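You operate a simulated robot arm through the tools that you are given. There is no shell and no other tool. Be economical: measure what you need, move in short steps, check, and stop when the job is done.

The job below is to be done with a simulated two-armed robot. You get a single attempt, and the scene is never put back.

JOB
Tighten the buffer nut and the brace nut at the frame's tower end.
Fine: 20 mm spanner on the small buffer nut, 25 mm spanner on the large brace nut, each spanner back where it lay on the carriage pad.

Only the result counts: the job must be done as asked and must still hold three seconds after the hand-in. Knocking over, shifting, dropping, spilling or breaking anything else fails it.

ROBOT AND FRAMES
Two 7-joint arms with two-finger parallel grippers on one trunk, on a base that drives. Base frame: it is fixed to the floor where the robot stands at the start and does not move with it; the origin is under the middle of the robot, x ahead of it, y to its left, z up. Units: m, degrees, N and s.
The left shoulder is at the start at [0.05, 0.165, 0.83], the right one opposite. With the tool pointing down near the work surface each hand reaches from about 0.1 to 0.68 m from the robot's upright axis, wherever it stands, measured 20 degrees to its own side. Places, roughly: large brace nut [1, -1.5, 0.4]; small buffer nut [0.6, -1.5, 0.4]. Payload 3.91 kg a hand.
The TCP of each hand is the grasp point between the finger pads, 0.03 m short of the fingertips. In the tool frame z runs along the fingers and y along their closing line. The gripper opens to 0.11 m. The fingers are 0.02 m wide and 0.01 m thick; the gripper's body (0.048 by 0.112 m) begins 0.055 m behind the TCP.
Orientation is that of the tool frame in the base frame, as a unit quaternion [x, y, z, w]. With the fingers straight down and closing along the base's y, the tool's x points along the base's -x, its y along +y and its z along -z.

CONTROLS
- The arms move only by the tool nudge_tool. It takes "left_rows", "right_rows" or both (then of equal length, played together; a hand with none holds still); each is a list of rows, each a list of 3 entries, a list of its own where there are three numbers: the turn, a rotation vector about the tool's x, y, z in degrees, then the shift along the tool's x, y, z in mm, then the opening, from 0 (shut) to 1 (fully open). In form: [[[wx, wy, wz], [dx, dy, dz], fingers], ...]. A call has 1 to 10 rows; each row shifts and turns the commanded pose from where the row before left it, along the tool's axes as they then stand. Rows are played at 5 a second. More than 0.05 m and 8.6 degrees between two rows, or a gripper value outside its range, and nothing of the call is played. Where a pose cannot be reached the arm comes as near as it can. A force on the tool above 50 N (or 10 N above the force at the start of the call, whichever is more), or a blocked arm, ends the call early, and 0.2 s more pass. The fingers move at their own pace (about 0.045 m/s each) and stop on an object; they squeeze with about 24 N. The grip force told is the motor's: it shows also when the fingers shut on nothing. Time passes only in rows, and 0.2 s behind the last, so rows that do not move let the fingers close. It gives the time, the measured TCP pose, the force on the tool (base axes), the opening and the grip force at its end, in the units of the frame above (readings bear some noise), with the torque about the TCP (base axes, N m) and any sound that the robot's microphone picked up, and new pictures: "views" is both (left out), scene, wrist or none (wrist: the cameras of the hands that moved).
- Cameras (640 x 400 px; columns grow to the right, rows downward): "scene" is now at [0.1117, -0.0304, 1.0004]; the picture's right is [-0.34, -0.94, 0.00], its down [-0.52, 0.19, -0.83] and it looks along [0.78, -0.28, -0.56] (base axes); focal length 272 px, centre (320, 200). "left" rides on the left gripper at [0.072, -0.017, -0.103] in its tool frame; the picture's right is [0.23, 0.97, 0.00], its down [-0.76, 0.18, -0.62] and it looks along [-0.61, 0.14, 0.78] (tool axes); focal length 222 px, centre (320, 200). "right" rides on the right gripper at [0.072, 0.017, -0.103] in its tool frame; the picture's right is [-0.23, 0.97, 0.00], its down [-0.76, -0.18, -0.62] and it looks along [-0.61, -0.14, 0.78] (tool axes); focal length 222 px, centre (320, 200). There is no depth. A picture from a camera that has moved, and an enlarged one, comes with that camera's place and axes in the base frame and with its lens.
- lift_body(by): slides the trunk up (or, below 0, down) by that many m; the arms and the scene camera ride with it, the base frame stays. It gives what a move gives, with no picture.
- roll_base(legs): drives the robot by 1 to 6 legs, each [ahead, left, turn to the left] in m, m and degrees, along the robot's own axes; the way and the turn of a leg run together, so that a leg with both is an arc; at most 1.5 m and 180 degrees a leg. The arms and the cameras ride along, it lands a little off, and it stops where it bumps. It gives what a move gives, and a new picture of the scene camera.
- aim_head(pan, tilt): turns the head with the scene camera to pan (to the left, within 80 degrees either way) and tilt (down, from -29 to 69), counted from straight ahead of the robot. It gives what a move gives, and a new picture of the scene camera.
- enlarge(camera, box): a new picture of the part [left, top, right, bottom] of that camera's present view, enlarged. No time passes.
- job_done(): hands the job in; it is judged then, once.

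Go step by step. Nothing tells you exact positions but the pictures and the camera data: compare them with the known pose of the tool, close in by small moves and look again before you grip or let go. The budget is 120 turns and 260 pictures, counting those below and the enlarged ones. Unless the task says otherwise, let go and move clear before handing in, and close with one line.

The tools are called after "Emit:" as name(argument=value, ...) on one line, values as JSON. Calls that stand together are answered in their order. nudge_tool: Moves the arms, as the interface text tells. Its arguments: {"type":"object","properties":{"left_rows":{"type":"array","items":{"type":"array"}},"right_rows":{"type":"array","items":{"type":"array"}},"views":{"type":"string","enum":["both","scene","wrist","none"]}},"required":[]} The other tools are called the same way: lift_body (by) slides the trunk up or down; roll_base (legs) drives the base; aim_head (pan, tilt) turns the head that bears the scene camera; enlarge (camera, box) takes an enlarged picture of a part of a camera's view; job_done () hands the job in.

At the start:

```text
clock: 0.0
left_ee_pos: [0.4055, 0.0999, 0.7401]
left_tool_rot: [0.0, 1.0, 0.0, 0.0]
left_wrist_force: [0.8, -0.3, -0.1]
left_ft_torque: [0.01, 0.01, 0.01]
left_width: 0.1101
left_gripper_force: 0.0
right_ee_pos: [0.435, -0.3363, 0.7567]
right_tool_rot: [0.0, 1.0, 0.0, 0.001]
right_wrist_force: [0.5, -0.7, 0.0]
right_ft_torque: [-0.03, 0.0, -0.02]
right_width: 0.1099
right_gripper_force: 0.0
trunk travel left (down, up): [-0.05, 0.453]
robot x, y, heading: [-0.0007, 0.0, -0.2]
head pan, tilt: [-19.7, 33.8]
```

scene: 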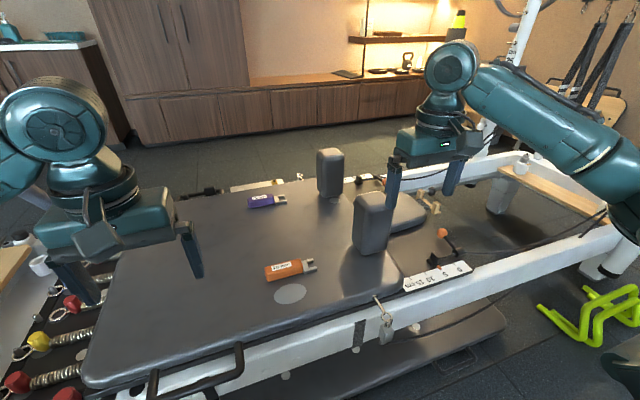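
right: 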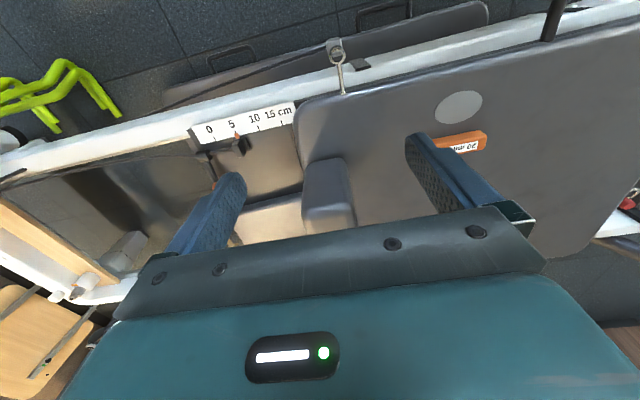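
left: 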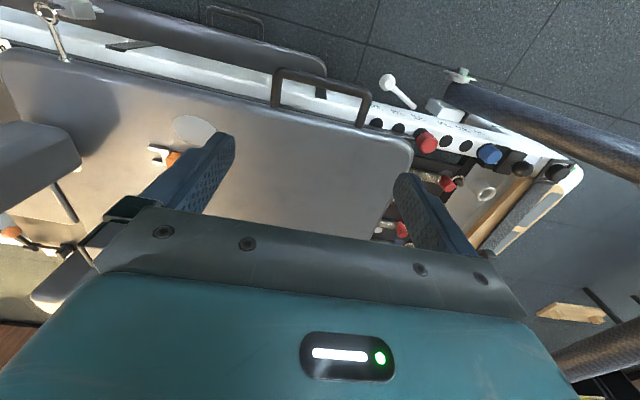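

I see a reformer with an orange and a purple spanner on the carriage pad. I'll zoom in to read them and look toward the tower end.

Emit:
enlarge(camera="scene", box=[230, 170, 350, 310])

Emit:
aim_head(pan=-60, tilt=30)

```text
2.86 times, centred on (290, 240) of scene
camera zoom: at [0.1117, -0.0304, 1.0004], right [-0.34, -0.94, 0.0], down [-0.52, 0.19, -0.83], along [0.78, -0.28, -0.56], focal length 778 px, centre (406, 86)
```

zoom: 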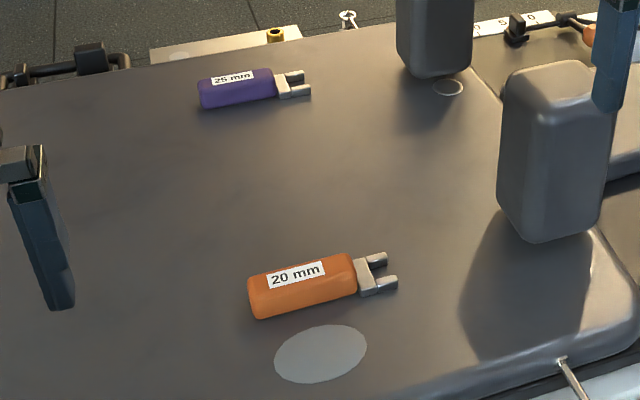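

```text
clock: 1.1
left_ee_pos: [0.4047, 0.1009, 0.7396]
left_tool_rot: [0.0, 1.0, 0.0, 0.0]
left_wrist_force: [-0.1, -0.2, -0.1]
left_ft_torque: [0.0, -0.01, -0.03]
left_width: 0.1099
left_gripper_force: 0.0
right_ee_pos: [0.4365, -0.3359, 0.7567]
right_tool_rot: [-0.001, 1.0, 0.0, 0.001]
right_wrist_force: [0.1, -0.2, 0.4]
right_ft_torque: [0.01, 0.02, -0.03]
right_width: 0.1101
right_gripper_force: 0.1
trunk travel left (down, up): [-0.05, 0.453]
robot x, y, heading: [0.0004, 0.0005, 0.3]
head pan, tilt: [-60.0, 30.0]
camera scene: at [0.0735, -0.0788, 1.0063], right [-0.87, -0.5, 0.0], down [-0.25, 0.43, -0.87], along [0.43, -0.75, -0.5], focal length 272 px, centre (320, 200)
```

scene: 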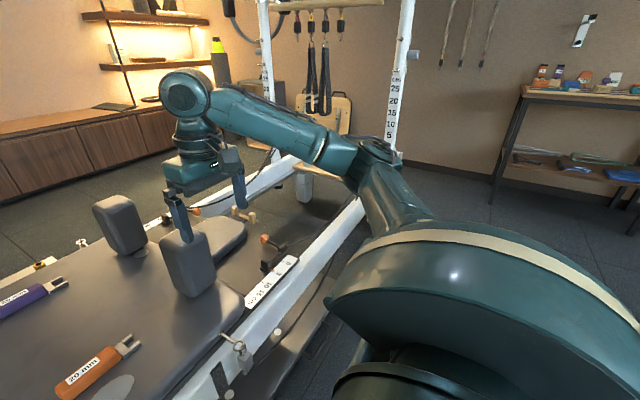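

Orange is the 20 mm and purple the 25 mm. The arm hides the tower end, so I'll drive right along the frame to inspect the nuts.

Emit:
roll_base(legs=[[0, -0.5, 0]])

```text
clock: 6.0
left_ee_pos: [0.4041, -0.4007, 0.7406]
left_tool_rot: [0.003, 1.0, 0.0, 0.0]
left_wrist_force: [0.7, 0.1, 0.9]
left_ft_torque: [-0.01, 0.0, 0.0]
left_width: 0.1099
left_gripper_force: 0.1
right_ee_pos: [0.4324, -0.8342, 0.7575]
right_tool_rot: [0.002, 1.0, 0.001, 0.0]
right_wrist_force: [-0.2, -0.9, -0.2]
right_ft_torque: [-0.02, 0.03, -0.01]
right_width: 0.1101
right_gripper_force: 0.1
trunk travel left (down, up): [-0.05, 0.453]
robot x, y, heading: [0.0006, -0.4973, -0.3]
head pan, tilt: [-60.0, 30.0]
camera scene: at [0.0718, -0.5768, 1.0064], right [-0.87, -0.5, 0.0], down [-0.25, 0.43, -0.87], along [0.43, -0.75, -0.5], focal length 272 px, centre (320, 200)
```

scene: 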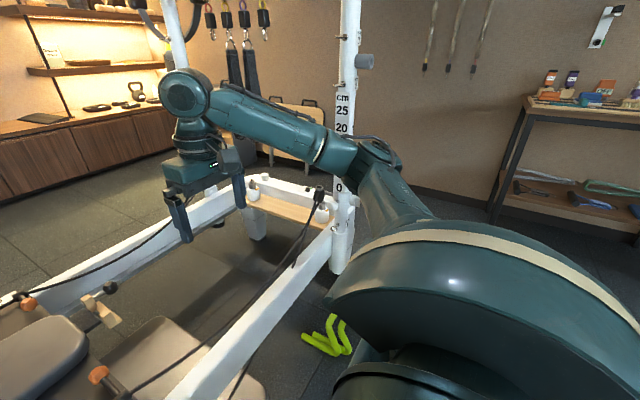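

Emit:
enlarge(camera="scene", box=[230, 150, 370, 280])

Emit:
enlarge(camera="scene", box=[170, 140, 260, 260])

```text
3.08 times, centred on (300, 215) of scene
camera zoom: at [0.0718, -0.5768, 1.0064], right [-0.87, -0.5, 0.0], down [-0.25, 0.43, -0.87], along [0.43, -0.75, -0.5], focal length 837 px, centre (382, 154)
```

zoom: 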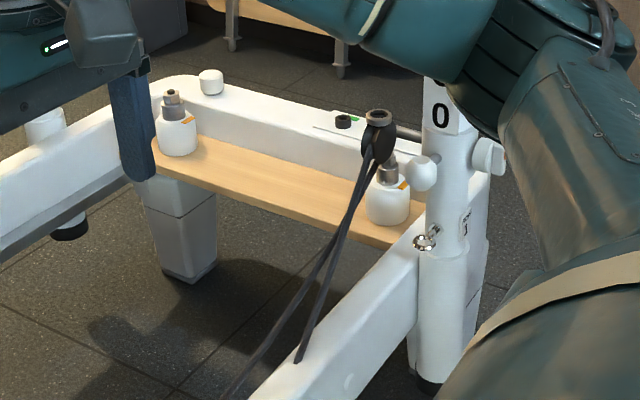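

```text
3.33 times, centred on (215, 200) of scene
camera zoom: at [0.0718, -0.5768, 1.0064], right [-0.87, -0.5, 0.0], down [-0.25, 0.43, -0.87], along [0.43, -0.75, -0.5], focal length 907 px, centre (670, 200)
```

zoom: 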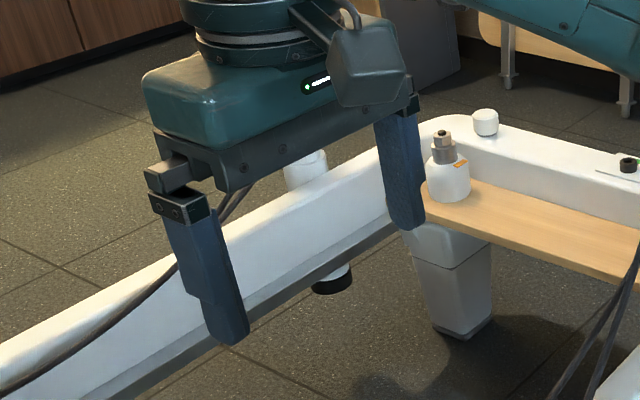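

The nuts sit on white posts with vertical axes. I need a closer look at them and at the green parallettes on the floor before choosing a stance.

Emit:
roll_base(legs=[[-0.1, -0.4, 0]])

Emit:
aim_head(pan=-25, tilt=50)

```text
clock: 10.0
left_ee_pos: [0.3022, -0.793, 0.7407]
left_tool_rot: [-0.002, 1.0, 0.001, -0.001]
left_wrist_force: [0.3, 1.4, -0.3]
left_ft_torque: [-0.02, 0.02, 0.05]
left_width: 0.1098
left_gripper_force: 0.0
right_ee_pos: [0.335, -1.2278, 0.757]
right_tool_rot: [-0.001, 1.0, 0.0, 0.0]
right_wrist_force: [0.4, -0.8, -0.2]
right_ft_torque: [0.03, 0.0, 0.02]
right_width: 0.11
right_gripper_force: 0.0
trunk travel left (down, up): [-0.05, 0.453]
robot x, y, heading: [-0.1031, -0.8955, 0.4]
head pan, tilt: [-60.0, 30.0]
camera scene: at [-0.0285, -0.9727, 1.0064], right [-0.86, -0.5, 0.0], down [-0.25, 0.43, -0.87], along [0.44, -0.75, -0.5], focal length 272 px, centre (320, 200)
```

scene: 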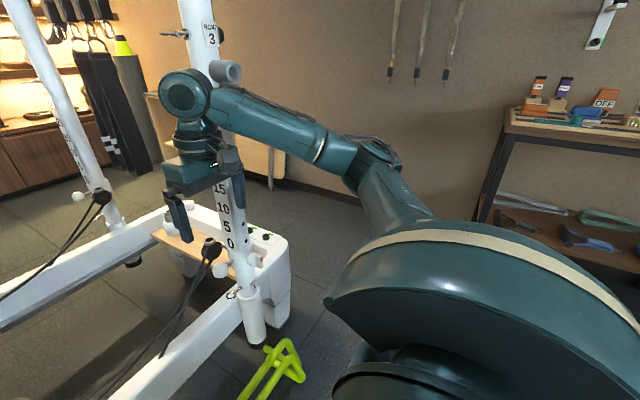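

```text
clock: 11.0
left_ee_pos: [0.3016, -0.7946, 0.7391]
left_tool_rot: [-0.001, 1.0, 0.0, -0.001]
left_wrist_force: [0.8, 0.2, -0.4]
left_ft_torque: [-0.02, -0.01, -0.03]
left_width: 0.11
left_gripper_force: 0.1
right_ee_pos: [0.3352, -1.2276, 0.7567]
right_tool_rot: [-0.001, 1.0, -0.001, -0.001]
right_wrist_force: [0.0, -0.5, 0.1]
right_ft_torque: [-0.03, 0.01, -0.01]
right_width: 0.1099
right_gripper_force: 0.1
trunk travel left (down, up): [-0.05, 0.453]
robot x, y, heading: [-0.1034, -0.893, 0.5]
head pan, tilt: [-25.0, 50.0]
camera scene: at [-0.0041, -0.9269, 0.9769], right [-0.42, -0.91, 0.0], down [-0.69, 0.32, -0.64], along [0.58, -0.27, -0.77], focal length 272 px, centre (320, 200)
```

scene: 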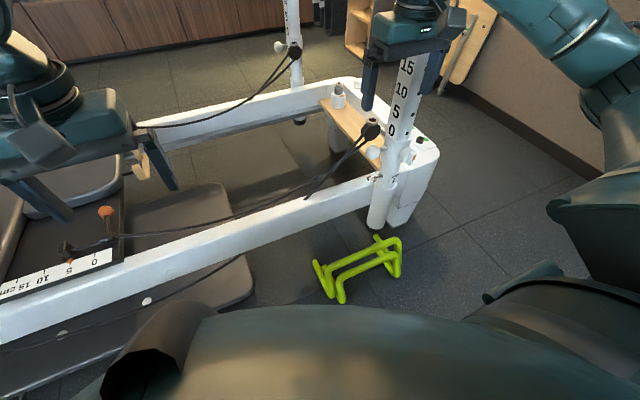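

Emit:
enlarge(camera="scene", box=[310, 60, 450, 240])

Emit:
enlarge(camera="scene", box=[240, 30, 420, 210])

```text
2.22 times, centred on (380, 150) of scene
camera zoom: at [-0.0041, -0.9269, 0.9769], right [-0.42, -0.91, 0.0], down [-0.69, 0.32, -0.64], along [0.58, -0.27, -0.77], focal length 605 px, centre (187, 311)
```

zoom: 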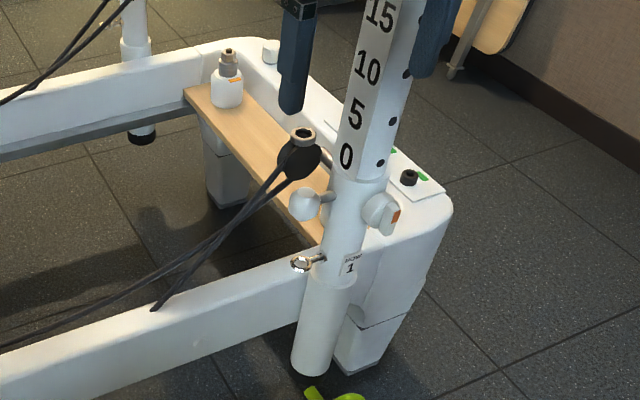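

```text
2.22 times, centred on (330, 120) of scene
camera zoom: at [-0.0041, -0.9269, 0.9769], right [-0.42, -0.91, 0.0], down [-0.69, 0.32, -0.64], along [0.58, -0.27, -0.77], focal length 605 px, centre (298, 378)
```

zoom: 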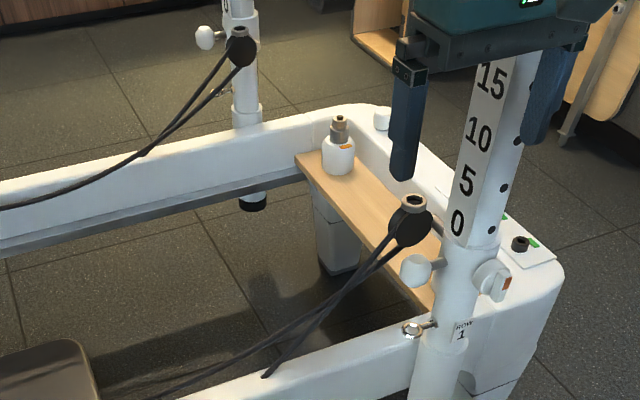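

The upright, pulley and ropes sit just outside the buffer nut, so working from the tower end looks best. First I'll fetch the orange spanner with the left hand, from the near side.

Emit:
roll_base(legs=[[0.12, 0.58, 0]])

Emit:
aim_head(pan=10, tilt=45)

```text
clock: 16.6
left_ee_pos: [0.4259, -0.211, 0.7389]
left_tool_rot: [0.005, 1.0, 0.001, 0.0]
left_wrist_force: [0.4, 0.1, -0.2]
left_ft_torque: [0.01, 0.0, -0.04]
left_width: 0.1105
left_gripper_force: 0.1
right_ee_pos: [0.4525, -0.6473, 0.7572]
right_tool_rot: [0.003, 1.0, 0.0, 0.001]
right_wrist_force: [0.4, 0.8, 0.2]
right_ft_torque: [0.01, -0.02, -0.03]
right_width: 0.1101
right_gripper_force: 0.1
trunk travel left (down, up): [-0.05, 0.453]
robot x, y, heading: [0.0191, -0.3062, -0.4]
head pan, tilt: [-25.0, 50.0]
camera scene: at [0.1177, -0.3413, 0.9768], right [-0.43, -0.9, 0.0], down [-0.69, 0.33, -0.64], along [0.58, -0.28, -0.77], focal length 272 px, centre (320, 200)
```

scene: 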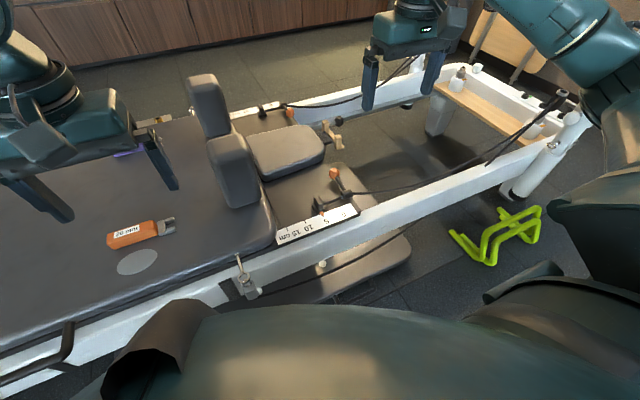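

```text
clock: 17.6
left_ee_pos: [0.4248, -0.2102, 0.74]
left_tool_rot: [0.004, 1.0, 0.0, 0.0]
left_wrist_force: [1.1, 0.4, 0.6]
left_ft_torque: [0.0, 0.0, -0.02]
left_width: 0.11
left_gripper_force: 0.0
right_ee_pos: [0.4527, -0.6456, 0.7556]
right_tool_rot: [0.002, 1.0, 0.0, 0.001]
right_wrist_force: [-0.1, -0.4, 0.4]
right_ft_torque: [0.02, 0.0, -0.02]
right_width: 0.1099
right_gripper_force: 0.1
trunk travel left (down, up): [-0.05, 0.453]
robot x, y, heading: [0.0206, -0.3036, -0.5]
head pan, tilt: [10.0, 45.0]
camera scene: at [0.1283, -0.2948, 0.9837], right [0.17, -0.99, 0.0], down [-0.7, -0.12, -0.71], along [0.7, 0.12, -0.71], focal length 272 px, centre (320, 200)
```

scene: 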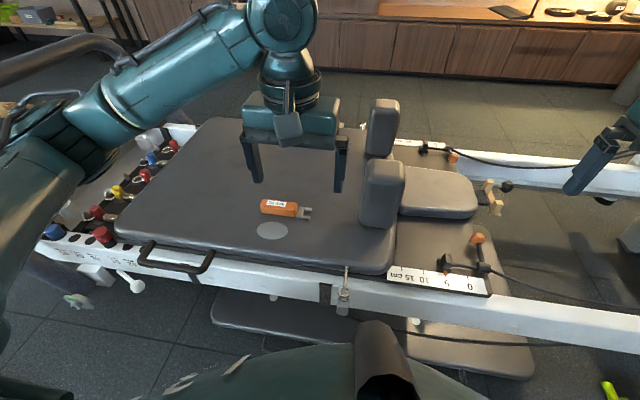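

The orange handle is centred near (0.60, -0.10, top z≈0.46), with its jaw pointing -y. I'll bring the left hand over it and yaw it 90°.

Emit:
nudge_tool(left_rows=[[[0, 0, 0], [-44, 24, 0], 1], [[0, 0, 0], [-44, 24, 0], 1], [[0, 0, 0], [-44, 24, 0], 1], [[0, 0, 0], [-43, 23, 0], 1], [[0, 0, -8.2], [0, 0, 0], 1], [[0, 0, -8.2], [0, 0, 0], 1], [[0, 0, -8.2], [0, 0, 0], 1], [[0, 0, -8.2], [0, 0, 0], 1], [[0, 0, -8.2], [0, 0, 0], 1], [[0, 0, -8.2], [0, 0, 0], 1]], views="none")

Emit:
nudge_tool(left_rows=[[[0, 0, -8.2], [0, 0, 20], 1], [[0, 0, -8.2], [0, 0, 30], 1], [[0, 0, -8.2], [0, 0, 40], 1], [[0, 0, -8.2], [0, 0, 40], 1], [[0, 0, -8], [0, 0, 20], 1]])

```text
refused: row 1 steps farther than a row can; nothing moved
```

```text
clock: 18.8
left_ee_pos: [0.4261, -0.2093, 0.5913]
left_tool_rot: [-0.347, 0.938, 0.0, 0.0]
left_wrist_force: [0.6, -1.2, 1.0]
left_ft_torque: [0.01, -0.02, 0.01]
left_width: 0.1102
left_gripper_force: 0.0
right_ee_pos: [0.4523, -0.6462, 0.7569]
right_tool_rot: [0.004, 1.0, -0.001, 0.0]
right_wrist_force: [-0.1, -0.8, -0.5]
right_ft_torque: [0.01, 0.01, -0.04]
right_width: 0.1102
right_gripper_force: 0.1
trunk travel left (down, up): [-0.05, 0.453]
robot x, y, heading: [0.0153, -0.3066, -0.6]
head pan, tilt: [10.0, 45.0]
camera scene: at [0.1283, -0.2948, 0.9838], right [0.17, -0.99, 0.0], down [-0.7, -0.12, -0.71], along [0.7, 0.12, -0.71], focal length 272 px, centre (320, 200)
camera left: at [0.3813, -0.2713, 0.6947], right [-0.81, 0.59, 0.0], down [0.46, 0.63, 0.62], along [0.37, 0.5, -0.78], focal length 222 px, centre (320, 200)
```

scene: 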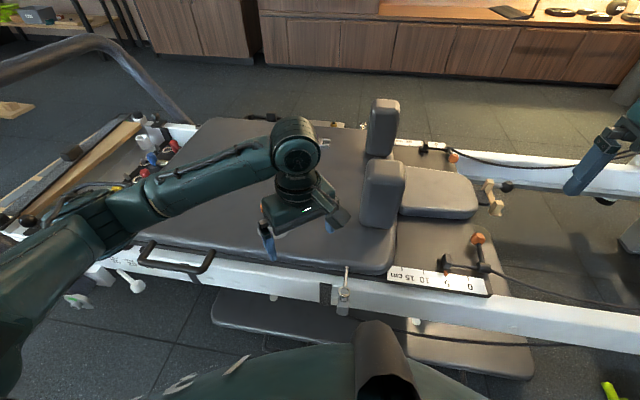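
left: 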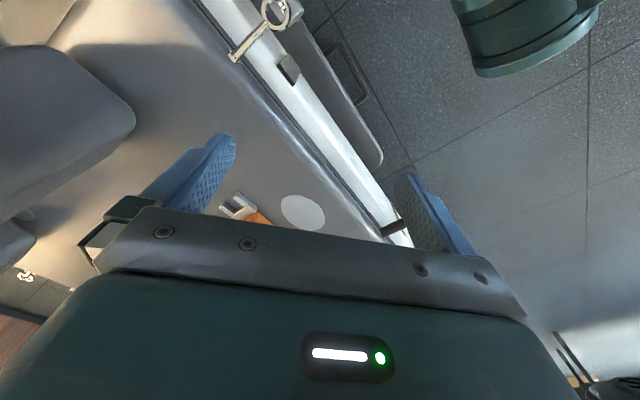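

Emit:
nudge_tool(left_rows=[[[0, 0, -8.2], [0, 0, 0], 1], [[0, 0, -8.2], [0, 0, 0], 1], [[0, 0, -8.2], [0, 0, 0], 1], [[0, 0, -8.2], [0, 0, 0], 1], [[0, 0, -8.2], [0, 0, 0], 1], [[0, 0, -8.2], [0, 0, 0], 1], [[0, 0, 0], [-23.5, -43.5, 0], 1], [[0, 0, 0], [-23.5, -43.5, 0], 1], [[0, 0, 0], [-23.5, -43.5, 0], 1], [[0, 0, 0], [-23.5, -43.5, 0], 1]])

```text
clock: 21.0
left_ee_pos: [0.5988, -0.1186, 0.5908]
left_tool_rot: [-0.704, 0.71, 0.0, 0.0]
left_wrist_force: [-0.7, 0.6, 0.6]
left_ft_torque: [-0.02, -0.01, 0.0]
left_width: 0.11
left_gripper_force: 0.1
right_ee_pos: [0.4523, -0.6465, 0.7558]
right_tool_rot: [0.004, 1.0, 0.0, 0.0]
right_wrist_force: [0.0, 0.1, 0.0]
right_ft_torque: [0.01, 0.0, -0.03]
right_width: 0.1102
right_gripper_force: 0.1
trunk travel left (down, up): [-0.05, 0.453]
robot x, y, heading: [0.0188, -0.3093, -0.1]
head pan, tilt: [10.0, 45.0]
camera scene: at [0.1283, -0.2948, 0.9837], right [0.17, -0.99, 0.0], down [-0.7, -0.12, -0.71], along [0.7, 0.12, -0.71], focal length 272 px, centre (320, 200)
camera left: at [0.6147, -0.1912, 0.6943], right [-0.98, -0.22, 0.0], down [-0.17, 0.76, 0.62], along [-0.14, 0.61, -0.78], focal length 222 px, centre (320, 200)
```

scene: 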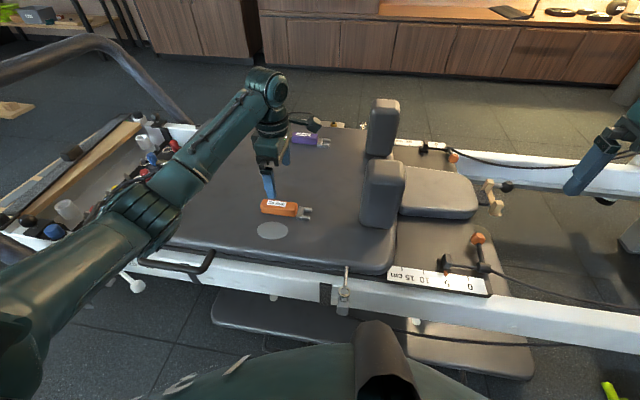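
left: 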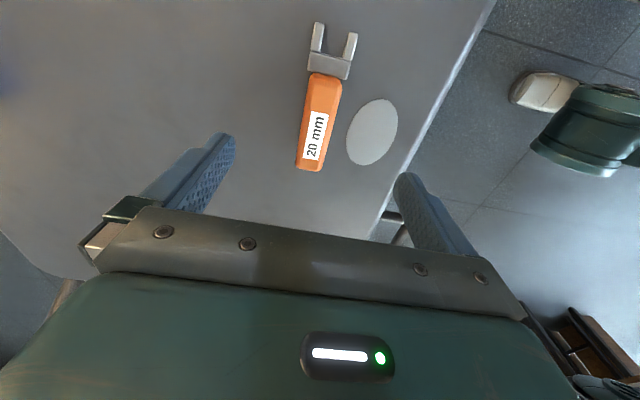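

Emit:
nudge_tool(left_rows=[[[0, 0, -2.5], [0, 1, 40], 1], [[0, 0, 0], [0, 0, 40], 1], [[0, 0, 0], [0, 0, 30], 1], [[0, 0, 0], [0, 0, 8], 1]], views="wrist")

Emit:
enlarge(camera="scene", box=[230, 160, 350, 250])

```text
clock: 22.0
left_ee_pos: [0.5979, -0.1173, 0.4766]
left_tool_rot: [0.719, -0.695, 0.0, -0.001]
left_wrist_force: [-10.8, -0.1, 25.6]
left_ft_torque: [-0.06, 1.85, 0.04]
left_width: 0.11
left_gripper_force: 0.1
right_ee_pos: [0.4515, -0.6468, 0.758]
right_tool_rot: [0.003, 1.0, -0.001, 0.001]
right_wrist_force: [0.7, 0.2, -0.5]
right_ft_torque: [0.01, -0.01, 0.01]
right_width: 0.11
right_gripper_force: 0.1
trunk travel left (down, up): [-0.05, 0.453]
robot x, y, heading: [0.0182, -0.3081, -0.7]
head pan, tilt: [10.0, 45.0]
camera left: at [0.6167, -0.1898, 0.5805], right [-0.97, -0.26, 0.0], down [-0.21, 0.75, 0.62], along [-0.16, 0.6, -0.78], focal length 222 px, centre (320, 200)
```

left: 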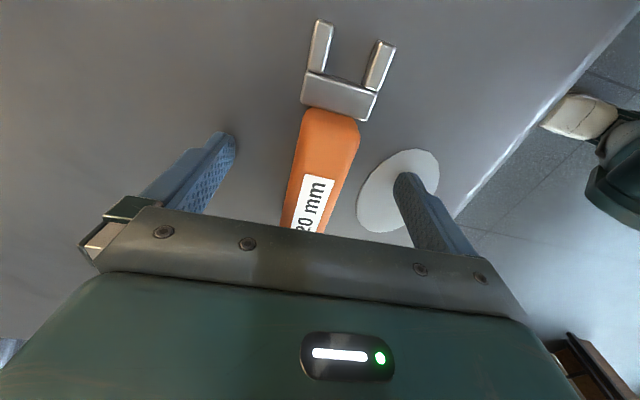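

```text
4.44 times, centred on (290, 205) of scene
camera zoom: at [0.1265, -0.2952, 0.9846], right [0.17, -0.99, 0.0], down [-0.7, -0.12, -0.71], along [0.7, 0.12, -0.71], focal length 1210 px, centre (453, 178)
```

zoom: 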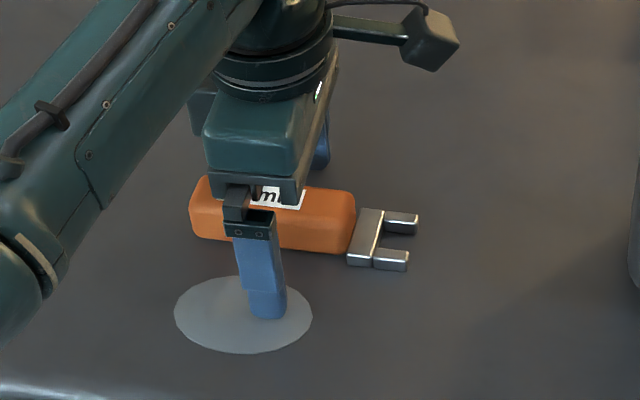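

Fingertips touched the pad at z≈0.446. I'll raise slightly and close on the handle.

Emit:
nudge_tool(left_rows=[[[0, 0, -1], [0, 0, -6], 1], [[0, 0, 0], [0, -1, 0], 0.5], [[0, 0, 0], [0, 0, 0], 0.3], [[0, 0, 0], [0, 0, 0], 0], [[0, 0, 0], [0, 0, 0], 0], [[0, 0, 0], [0, 0, 0], 0], [[0, 0, 0], [0, 0, 0], 0]], views="wrist")

```text
clock: 23.6
left_ee_pos: [0.5992, -0.1169, 0.4778]
left_tool_rot: [0.726, -0.688, 0.0, 0.0]
left_wrist_force: [0.6, -0.4, -0.3]
left_ft_torque: [0.0, 0.0, -0.04]
left_width: 0.0328
left_gripper_force: 23.9
right_ee_pos: [0.4535, -0.6452, 0.7562]
right_tool_rot: [0.004, 1.0, 0.0, 0.001]
right_wrist_force: [-2.2, 0.4, 0.0]
right_ft_torque: [0.01, -0.01, 0.01]
right_width: 0.11
right_gripper_force: 0.0
trunk travel left (down, up): [-0.05, 0.453]
robot x, y, heading: [0.023, -0.3071, -0.4]
head pan, tilt: [10.0, 45.0]
camera left: at [0.6197, -0.1893, 0.5815], right [-0.96, -0.28, 0.0], down [-0.22, 0.75, 0.62], along [-0.17, 0.6, -0.78], focal length 222 px, centre (320, 200)
```

left: 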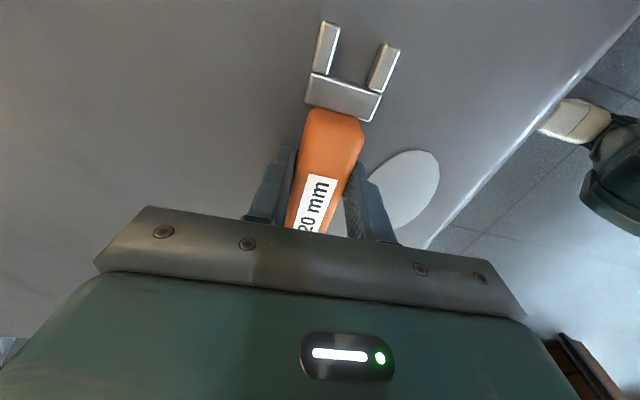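

Gripped. Lift, tuck the hand back, then drive around to the tower end.

Emit:
nudge_tool(left_rows=[[[0, 0, 0], [0, 0, -40], 0], [[0, 0, 0], [0, 0, -45], 0], [[0, 0, 0], [0, 0, -45], 0], [[0, 0, 0], [0, 0, -45], 0], [[0, 0, 0], [0, 0, -45], 0], [[0, 0, 0], [0, 0, -45], 0], [[0, 0, 0], [0, 45, 0], 0], [[0, 0, 0], [0, 45, 0], 0], [[0, 0, 0], [0, 45, 0], 0], [[0, 0, 0], [0, 45, 0], 0]], views="wrist")

Emit:
roll_base(legs=[[-0.1, 0, 0], [0, -1.5, 0], [0, -0.3, 0]])

```text
clock: 25.8
left_ee_pos: [0.4223, -0.129, 0.7423]
left_tool_rot: [0.726, -0.688, 0.0, 0.0]
left_wrist_force: [-0.4, 0.2, -2.3]
left_ft_torque: [-0.02, 0.02, 0.0]
left_width: 0.0323
left_gripper_force: 24.1
right_ee_pos: [0.4521, -0.6471, 0.7563]
right_tool_rot: [0.004, 1.0, 0.0, 0.0]
right_wrist_force: [0.2, 0.1, -0.1]
right_ft_torque: [-0.01, 0.05, 0.0]
right_width: 0.11
right_gripper_force: 0.1
trunk travel left (down, up): [-0.05, 0.453]
robot x, y, heading: [0.0155, -0.308, -0.4]
head pan, tilt: [10.0, 45.0]
camera left: at [0.4423, -0.2014, 0.8469], right [-0.96, -0.28, 0.0], down [-0.22, 0.75, 0.62], along [-0.17, 0.6, -0.78], focal length 222 px, centre (320, 200)
```

left: 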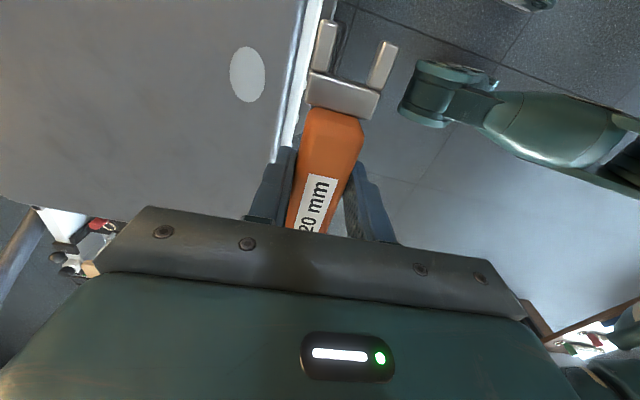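

```text
clock: 33.0
left_ee_pos: [0.3162, -0.7725, 0.7429]
left_tool_rot: [0.725, -0.689, 0.0, 0.0]
left_wrist_force: [-0.4, 0.2, -2.2]
left_ft_torque: [0.0, -0.01, 0.04]
left_width: 0.0316
left_gripper_force: 24.1
right_ee_pos: [0.3437, -1.2813, 0.7554]
right_tool_rot: [-0.01, 1.0, -0.005, -0.001]
right_wrist_force: [0.2, -0.5, -0.2]
right_ft_torque: [0.0, 0.02, 0.0]
right_width: 0.11
right_gripper_force: 0.1
trunk travel left (down, up): [-0.05, 0.453]
robot x, y, heading: [-0.0851, -0.9536, -0.6]
head pan, tilt: [10.0, 45.0]
stopped in leg 2: the robot was blocked; the commanded pose is now the measured one
camera scene: at [0.0215, -0.9375, 0.9838], right [0.17, -0.99, 0.0], down [-0.7, -0.12, -0.71], along [0.7, 0.12, -0.71], focal length 272 px, centre (320, 200)
```

scene: 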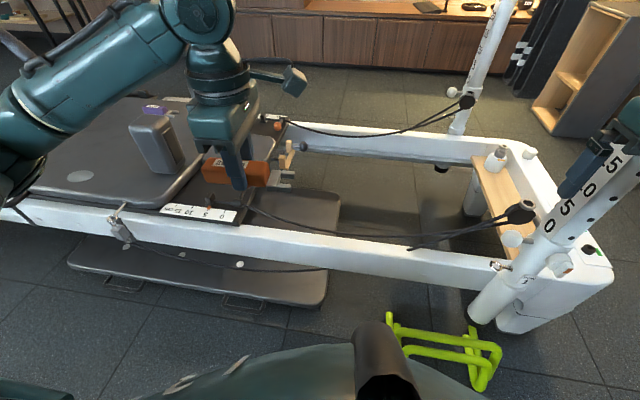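

The drive was blocked; I'll look to the right and down to find out by what.

Emit:
aim_head(pan=-50, tilt=60)

Emit:
aim_head(pan=-80, tilt=30)

Emit:
enlarge(camera="right", box=[0, 0, 640, 400])

```text
clock: 34.3
left_ee_pos: [0.317, -0.7719, 0.7434]
left_tool_rot: [0.726, -0.688, 0.0, 0.0]
left_wrist_force: [-0.3, -0.4, -1.9]
left_ft_torque: [0.01, -0.01, -0.03]
left_width: 0.0319
left_gripper_force: 24.6
right_ee_pos: [0.3441, -1.2821, 0.7553]
right_tool_rot: [-0.01, 1.0, -0.004, 0.0]
right_wrist_force: [0.0, -0.3, -0.1]
right_ft_torque: [-0.04, 0.0, -0.03]
right_width: 0.11
right_gripper_force: 0.1
trunk travel left (down, up): [-0.05, 0.453]
robot x, y, heading: [-0.0854, -0.9498, -0.3]
head pan, tilt: [-50.0, 60.0]
camera scene: at [-0.0163, -1.0021, 0.9643], right [-0.77, -0.64, 0.0], down [-0.55, 0.67, -0.5], along [0.32, -0.39, -0.87], focal length 272 px, centre (320, 200)
```

scene: 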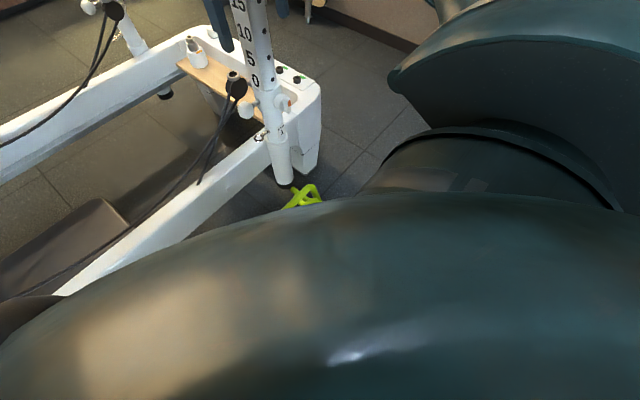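

```text
clock: 35.3
left_ee_pos: [0.3166, -0.7721, 0.7442]
left_tool_rot: [0.725, -0.688, 0.0, 0.0]
left_wrist_force: [-0.8, 0.0, -3.2]
left_ft_torque: [-0.03, 0.0, 0.01]
left_width: 0.0316
left_gripper_force: 24.5
right_ee_pos: [0.3447, -1.2815, 0.7542]
right_tool_rot: [-0.009, 1.0, -0.003, -0.001]
right_wrist_force: [0.4, 0.2, 0.1]
right_ft_torque: [0.01, 0.02, 0.0]
right_width: 0.1098
right_gripper_force: 0.2
trunk travel left (down, up): [-0.05, 0.453]
robot x, y, heading: [-0.0925, -0.9491, -0.2]
head pan, tilt: [-80.0, 30.0]
camera scene: at [-0.0438, -1.0398, 1.0064], right [-0.99, -0.17, 0.0], down [-0.08, 0.49, -0.87], along [0.14, -0.85, -0.5], focal length 272 px, centre (320, 200)
```

scene: 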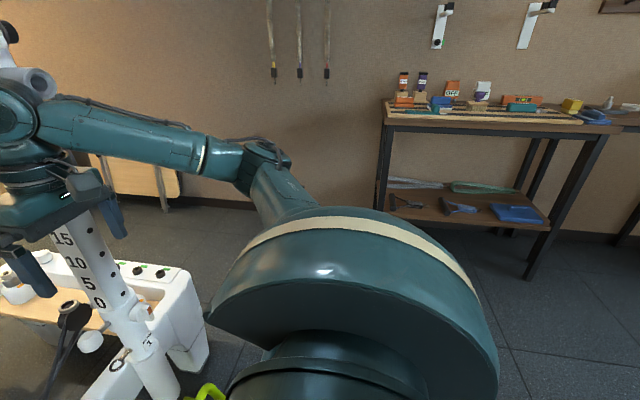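

```text
1.00 times, centred on (320, 200) of right (not enlarged: the box is as wide or as high as the picture)
camera zoom: at [0.2712, -1.2656, 0.8594], right [0.21, 0.98, -0.01], down [0.77, -0.16, 0.62], along [0.61, -0.14, -0.78], focal length 222 px, centre (320, 200)
```

zoom: 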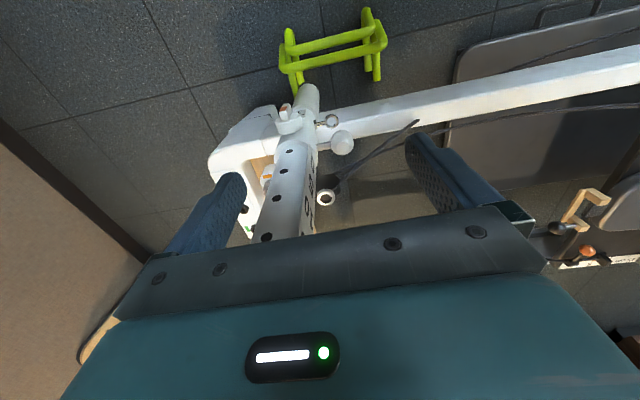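

The right wrist met a knob on the tower upright, which stands near (0.46, -1.36). I'll back off and pass further out.

Emit:
roll_base(legs=[[0, 0.06, 0], [-0.25, 0, 0]])

Emit:
aim_head(pan=-40, tilt=20)

```text
clock: 37.9
left_ee_pos: [0.0681, -0.7111, 0.7428]
left_tool_rot: [0.726, -0.687, 0.0, 0.0]
left_wrist_force: [-0.2, 0.5, -2.8]
left_ft_torque: [-0.01, -0.04, -0.01]
left_width: 0.0319
left_gripper_force: 23.9
right_ee_pos: [0.0962, -1.221, 0.7558]
right_tool_rot: [-0.011, 1.0, -0.004, -0.002]
right_wrist_force: [-0.4, 0.1, -0.3]
right_ft_torque: [0.0, 0.01, -0.02]
right_width: 0.1101
right_gripper_force: 0.1
trunk travel left (down, up): [-0.05, 0.453]
robot x, y, heading: [-0.3357, -0.8901, -0.6]
head pan, tilt: [-80.0, 30.0]
camera scene: at [-0.2918, -0.979, 1.0063], right [-0.99, -0.17, 0.0], down [-0.08, 0.49, -0.87], along [0.14, -0.85, -0.5], focal length 272 px, centre (320, 200)
```

scene: 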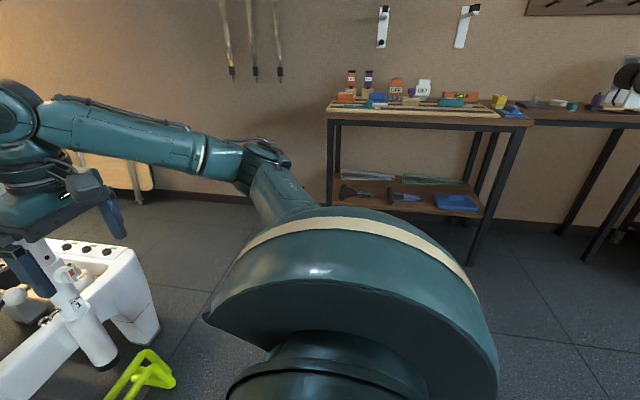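

```text
clock: 39.0
left_ee_pos: [0.067, -0.711, 0.742]
left_tool_rot: [0.726, -0.688, 0.0, 0.001]
left_wrist_force: [0.1, -0.2, -1.5]
left_ft_torque: [0.0, 0.0, -0.01]
left_width: 0.0319
left_gripper_force: 24.1
right_ee_pos: [0.0964, -1.2197, 0.7552]
right_tool_rot: [-0.011, 1.0, -0.005, -0.002]
right_wrist_force: [-0.6, 0.1, -0.2]
right_ft_torque: [0.01, -0.02, 0.01]
right_width: 0.1096
right_gripper_force: 0.0
trunk travel left (down, up): [-0.05, 0.453]
robot x, y, heading: [-0.3364, -0.8886, -0.5]
head pan, tilt: [-40.0, 20.0]
camera scene: at [-0.236, -0.9502, 1.0224], right [-0.65, -0.76, 0.0], down [-0.26, 0.22, -0.94], along [0.72, -0.61, -0.34], focal length 272 px, centre (320, 200)
```

scene: 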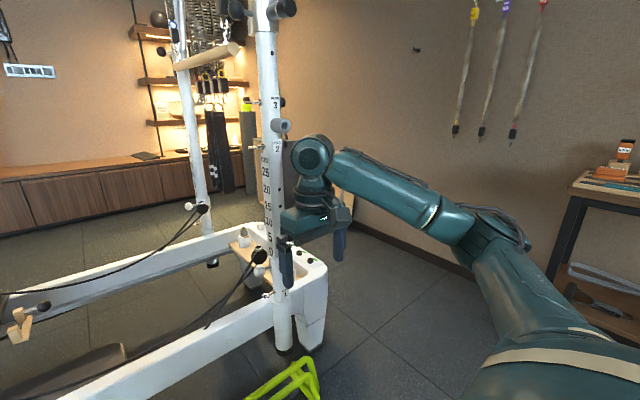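

Emit:
roll_base(legs=[[0.13, -0.66, 0]])

Emit:
aim_head(pan=-60, tilt=45)

```text
clock: 45.4
left_ee_pos: [0.1945, -1.3883, 0.7425]
left_tool_rot: [0.727, -0.687, 0.001, -0.001]
left_wrist_force: [0.6, -0.4, -2.3]
left_ft_torque: [-0.02, -0.02, -0.02]
left_width: 0.0316
left_gripper_force: 24.3
right_ee_pos: [0.2267, -1.8982, 0.754]
right_tool_rot: [-0.012, 1.0, -0.004, -0.002]
right_wrist_force: [-0.7, 0.5, -0.7]
right_ft_torque: [-0.01, 0.03, 0.0]
right_width: 0.11
right_gripper_force: 0.0
trunk travel left (down, up): [-0.05, 0.453]
robot x, y, heading: [-0.2074, -1.5725, -0.5]
head pan, tilt: [-40.0, 20.0]
camera scene: at [-0.1077, -1.6294, 1.0224], right [-0.64, -0.76, 0.0], down [-0.26, 0.22, -0.94], along [0.72, -0.61, -0.34], focal length 272 px, centre (320, 200)
```

scene: 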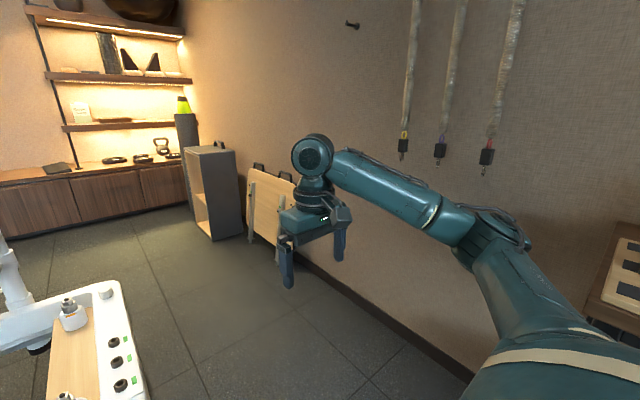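

```text
clock: 46.3
left_ee_pos: [0.1943, -1.3891, 0.7433]
left_tool_rot: [0.727, -0.686, 0.001, 0.001]
left_wrist_force: [-0.5, -0.7, -1.2]
left_ft_torque: [-0.06, 0.02, 0.02]
left_width: 0.032
left_gripper_force: 24.1
right_ee_pos: [0.226, -1.8969, 0.7541]
right_tool_rot: [-0.012, 1.0, -0.004, -0.002]
right_wrist_force: [0.7, 0.1, -0.2]
right_ft_torque: [0.02, -0.03, -0.04]
right_width: 0.1101
right_gripper_force: 0.1
trunk travel left (down, up): [-0.05, 0.453]
robot x, y, heading: [-0.2093, -1.5677, -0.3]
head pan, tilt: [-60.0, 45.0]
camera scene: at [-0.1383, -1.6399, 0.9838], right [-0.87, -0.5, 0.0], down [-0.35, 0.61, -0.71], along [0.35, -0.61, -0.71], focal length 272 px, centre (320, 200)
```

scene: 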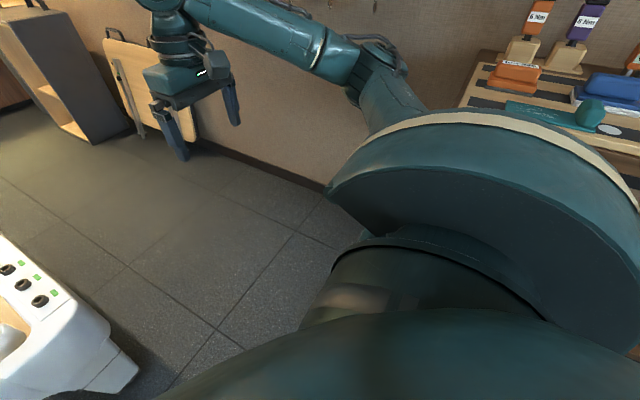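

The bench cards carry torque figures, so I'll read those and the end bar.

Emit:
enlarge(camera="scene", box=[480, 0, 640, 100])

Emit:
aim_head(pan=-15, tilt=38)

Emit:
enlarge(camera="scene", box=[160, 60, 400, 220])

```text
4.00 times, centred on (560, 50) of scene
camera zoom: at [-0.1383, -1.6399, 0.9838], right [-0.87, -0.5, 0.0], down [-0.35, 0.61, -0.71], along [0.35, -0.61, -0.71], focal length 1088 px, centre (-640, 800)
```

zoom: 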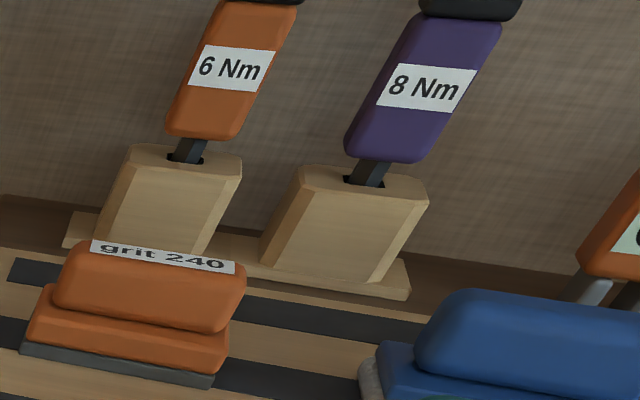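

```text
clock: 47.4
left_ee_pos: [0.1935, -1.3882, 0.7425]
left_tool_rot: [0.727, -0.686, 0.001, 0.0]
left_wrist_force: [0.4, 0.8, -2.8]
left_ft_torque: [-0.02, 0.03, -0.03]
left_width: 0.0318
left_gripper_force: 23.8
right_ee_pos: [0.2258, -1.897, 0.7548]
right_tool_rot: [-0.012, 1.0, -0.005, -0.003]
right_wrist_force: [0.3, 0.5, -0.1]
right_ft_torque: [0.02, 0.03, 0.0]
right_width: 0.1102
right_gripper_force: 0.1
trunk travel left (down, up): [-0.05, 0.453]
robot x, y, heading: [-0.2098, -1.5667, -0.1]
head pan, tilt: [-15.0, 38.0]
camera scene: at [-0.0955, -1.592, 0.994], right [-0.26, -0.96, 0.0], down [-0.59, 0.16, -0.79], along [0.76, -0.21, -0.62], focal length 272 px, centre (320, 200)
```

scene: 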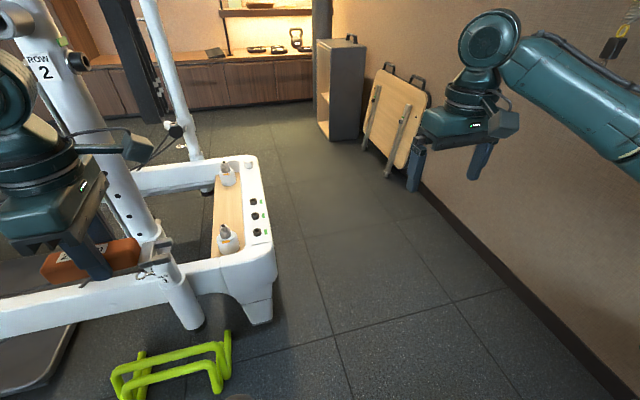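

```text
2.50 times, centred on (280, 140) of scene
camera zoom: at [-0.0955, -1.592, 0.994], right [-0.26, -0.96, 0.0], down [-0.59, 0.16, -0.79], along [0.76, -0.21, -0.62], focal length 680 px, centre (420, 350)
```

zoom: 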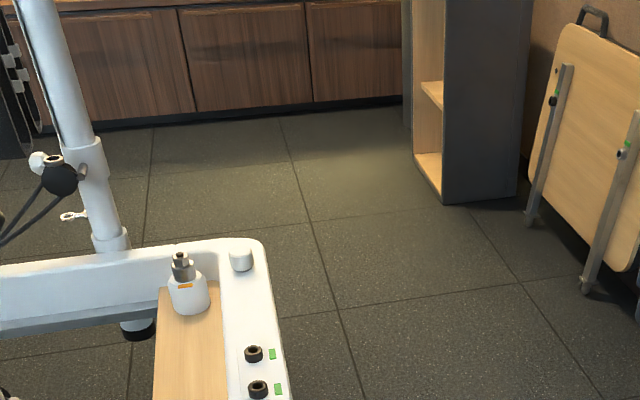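

Emit:
enlarge(camera="scene", box=[200, 150, 280, 260])

Emit:
enlarge(camera="scene", box=[210, 215, 245, 255])

```text
3.64 times, centred on (240, 205) of scene
camera zoom: at [-0.0955, -1.592, 0.994], right [-0.26, -0.96, 0.0], down [-0.59, 0.16, -0.79], along [0.76, -0.21, -0.62], focal length 990 px, centre (611, 182)
```

zoom: 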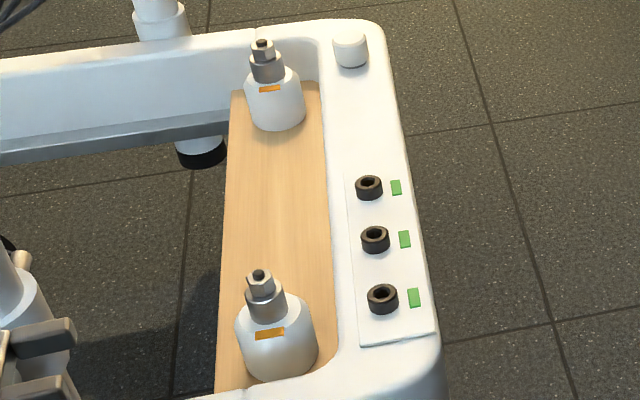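

```text
10.00 times, centred on (228, 235) of scene
camera zoom: at [-0.0955, -1.592, 0.994], right [-0.26, -0.96, 0.0], down [-0.59, 0.16, -0.79], along [0.76, -0.21, -0.62], focal length 2721 px, centre (1245, -150)
```

zoom: 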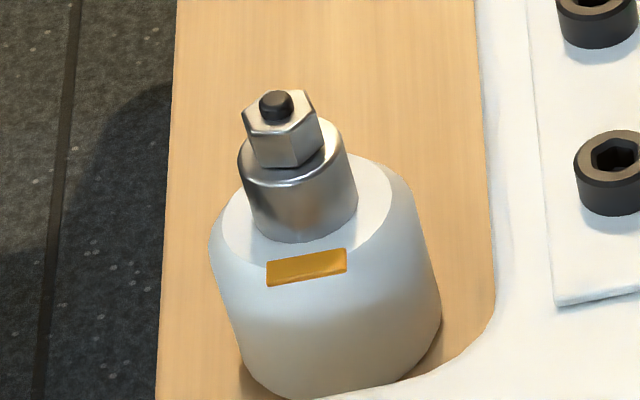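

Orange tags mark loose fasteners and green ones tight. The buffer nut is at ≈(0.574,-1.469,0.40) and the brace nut at ≈(0.988,-1.47,0.395). I'll drive round to the tower end, facing +y.

Emit:
roll_base(legs=[[0.26, -0.29, 0], [0.73, -0.24, 0], [0, 0, 90]])

Emit:
aim_head(pan=0, tilt=45)

```text
clock: 53.8
left_ee_pos: [1.1192, -1.8211, 0.7409]
left_tool_rot: [0.732, -0.681, 0.007, 0.003]
left_wrist_force: [0.2, 0.8, -2.3]
left_ft_torque: [0.02, 0.01, 0.02]
left_width: 0.032
left_gripper_force: 24.6
right_ee_pos: [1.1588, -2.3269, 0.7641]
right_tool_rot: [-0.021, 1.0, -0.013, 0.004]
right_wrist_force: [-0.3, -0.2, 0.1]
right_ft_torque: [0.01, -0.05, 0.0]
right_width: 0.1103
right_gripper_force: 0.0
trunk travel left (down, up): [-0.05, 0.453]
robot x, y, heading: [0.7218, -2.0126, 0.4]
head pan, tilt: [-15.0, 38.0]
stopped in leg 2: the robot was blocked; the commanded pose is now the measured one
camera scene: at [0.8307, -2.0232, 0.9951], right [-0.25, -0.97, 0.01], down [-0.59, 0.14, -0.79], along [0.77, -0.21, -0.61], focal length 272 px, centre (320, 200)
```

scene: 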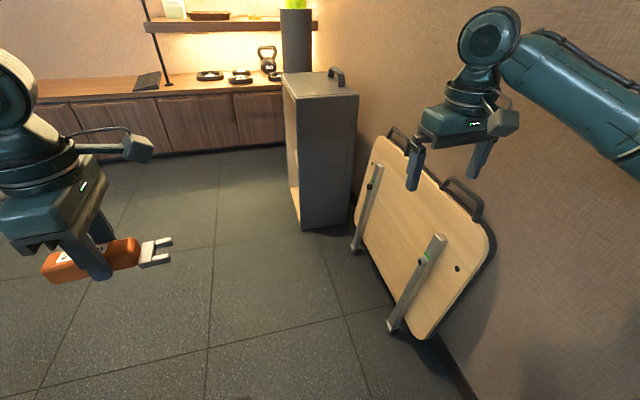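

```text
clock: 54.6
left_ee_pos: [1.1204, -1.8203, 0.7422]
left_tool_rot: [0.732, -0.681, 0.007, 0.005]
left_wrist_force: [-1.1, -0.1, -1.9]
left_ft_torque: [0.0, 0.02, -0.02]
left_width: 0.0319
left_gripper_force: 24.3
right_ee_pos: [1.1583, -2.3279, 0.7636]
right_tool_rot: [-0.021, 1.0, -0.013, 0.001]
right_wrist_force: [0.5, -0.3, -0.2]
right_ft_torque: [0.03, 0.02, 0.0]
right_width: 0.1099
right_gripper_force: 0.0
trunk travel left (down, up): [-0.05, 0.453]
robot x, y, heading: [0.7277, -2.0142, 0.5]
head pan, tilt: [0.0, 45.0]
camera scene: at [0.829, -2.0009, 0.9837], right [0.01, -1.0, 0.02], down [-0.7, -0.02, -0.71], along [0.71, -0.01, -0.7], focal length 272 px, centre (320, 200)
```

scene: 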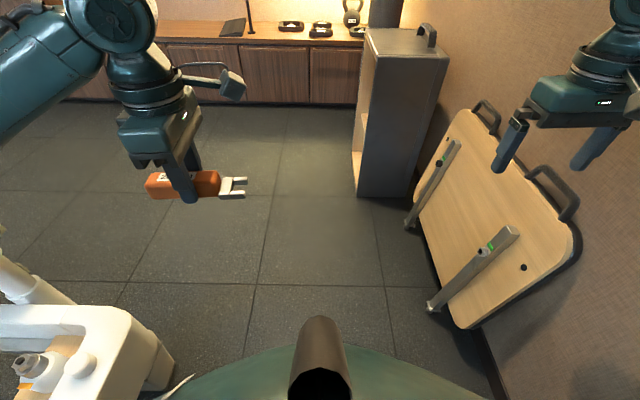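

The right elbow probably reached the wall (about y -2.55). I'll ease away from it and turn left in place.

Emit:
roll_base(legs=[[0.05, 0.04, 0], [0, 0, 90]])

```text
clock: 59.4
left_ee_pos: [0.5838, -1.5763, 0.7435]
left_tool_rot: [0.999, 0.038, 0.0, 0.0]
left_wrist_force: [0.8, 0.3, -2.6]
left_ft_torque: [0.0, -0.02, -0.01]
left_width: 0.0317
left_gripper_force: 24.1
right_ee_pos: [1.0936, -1.5333, 0.755]
right_tool_rot: [0.722, -0.692, 0.003, -0.003]
right_wrist_force: [-0.3, 0.6, 0.8]
right_ft_torque: [-0.05, 0.04, 0.01]
right_width: 0.1099
right_gripper_force: 0.1
trunk travel left (down, up): [-0.05, 0.453]
robot x, y, heading: [0.7709, -1.9738, 90.8]
head pan, tilt: [0.0, 45.0]
camera scene: at [0.7693, -1.8638, 0.9837], right [1.0, 0.02, 0.0], down [0.01, -0.71, -0.71], along [-0.01, 0.71, -0.71], focal length 272 px, centre (320, 200)
```

scene: 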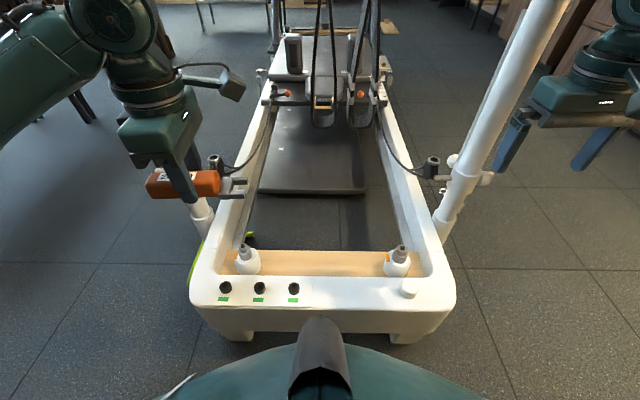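

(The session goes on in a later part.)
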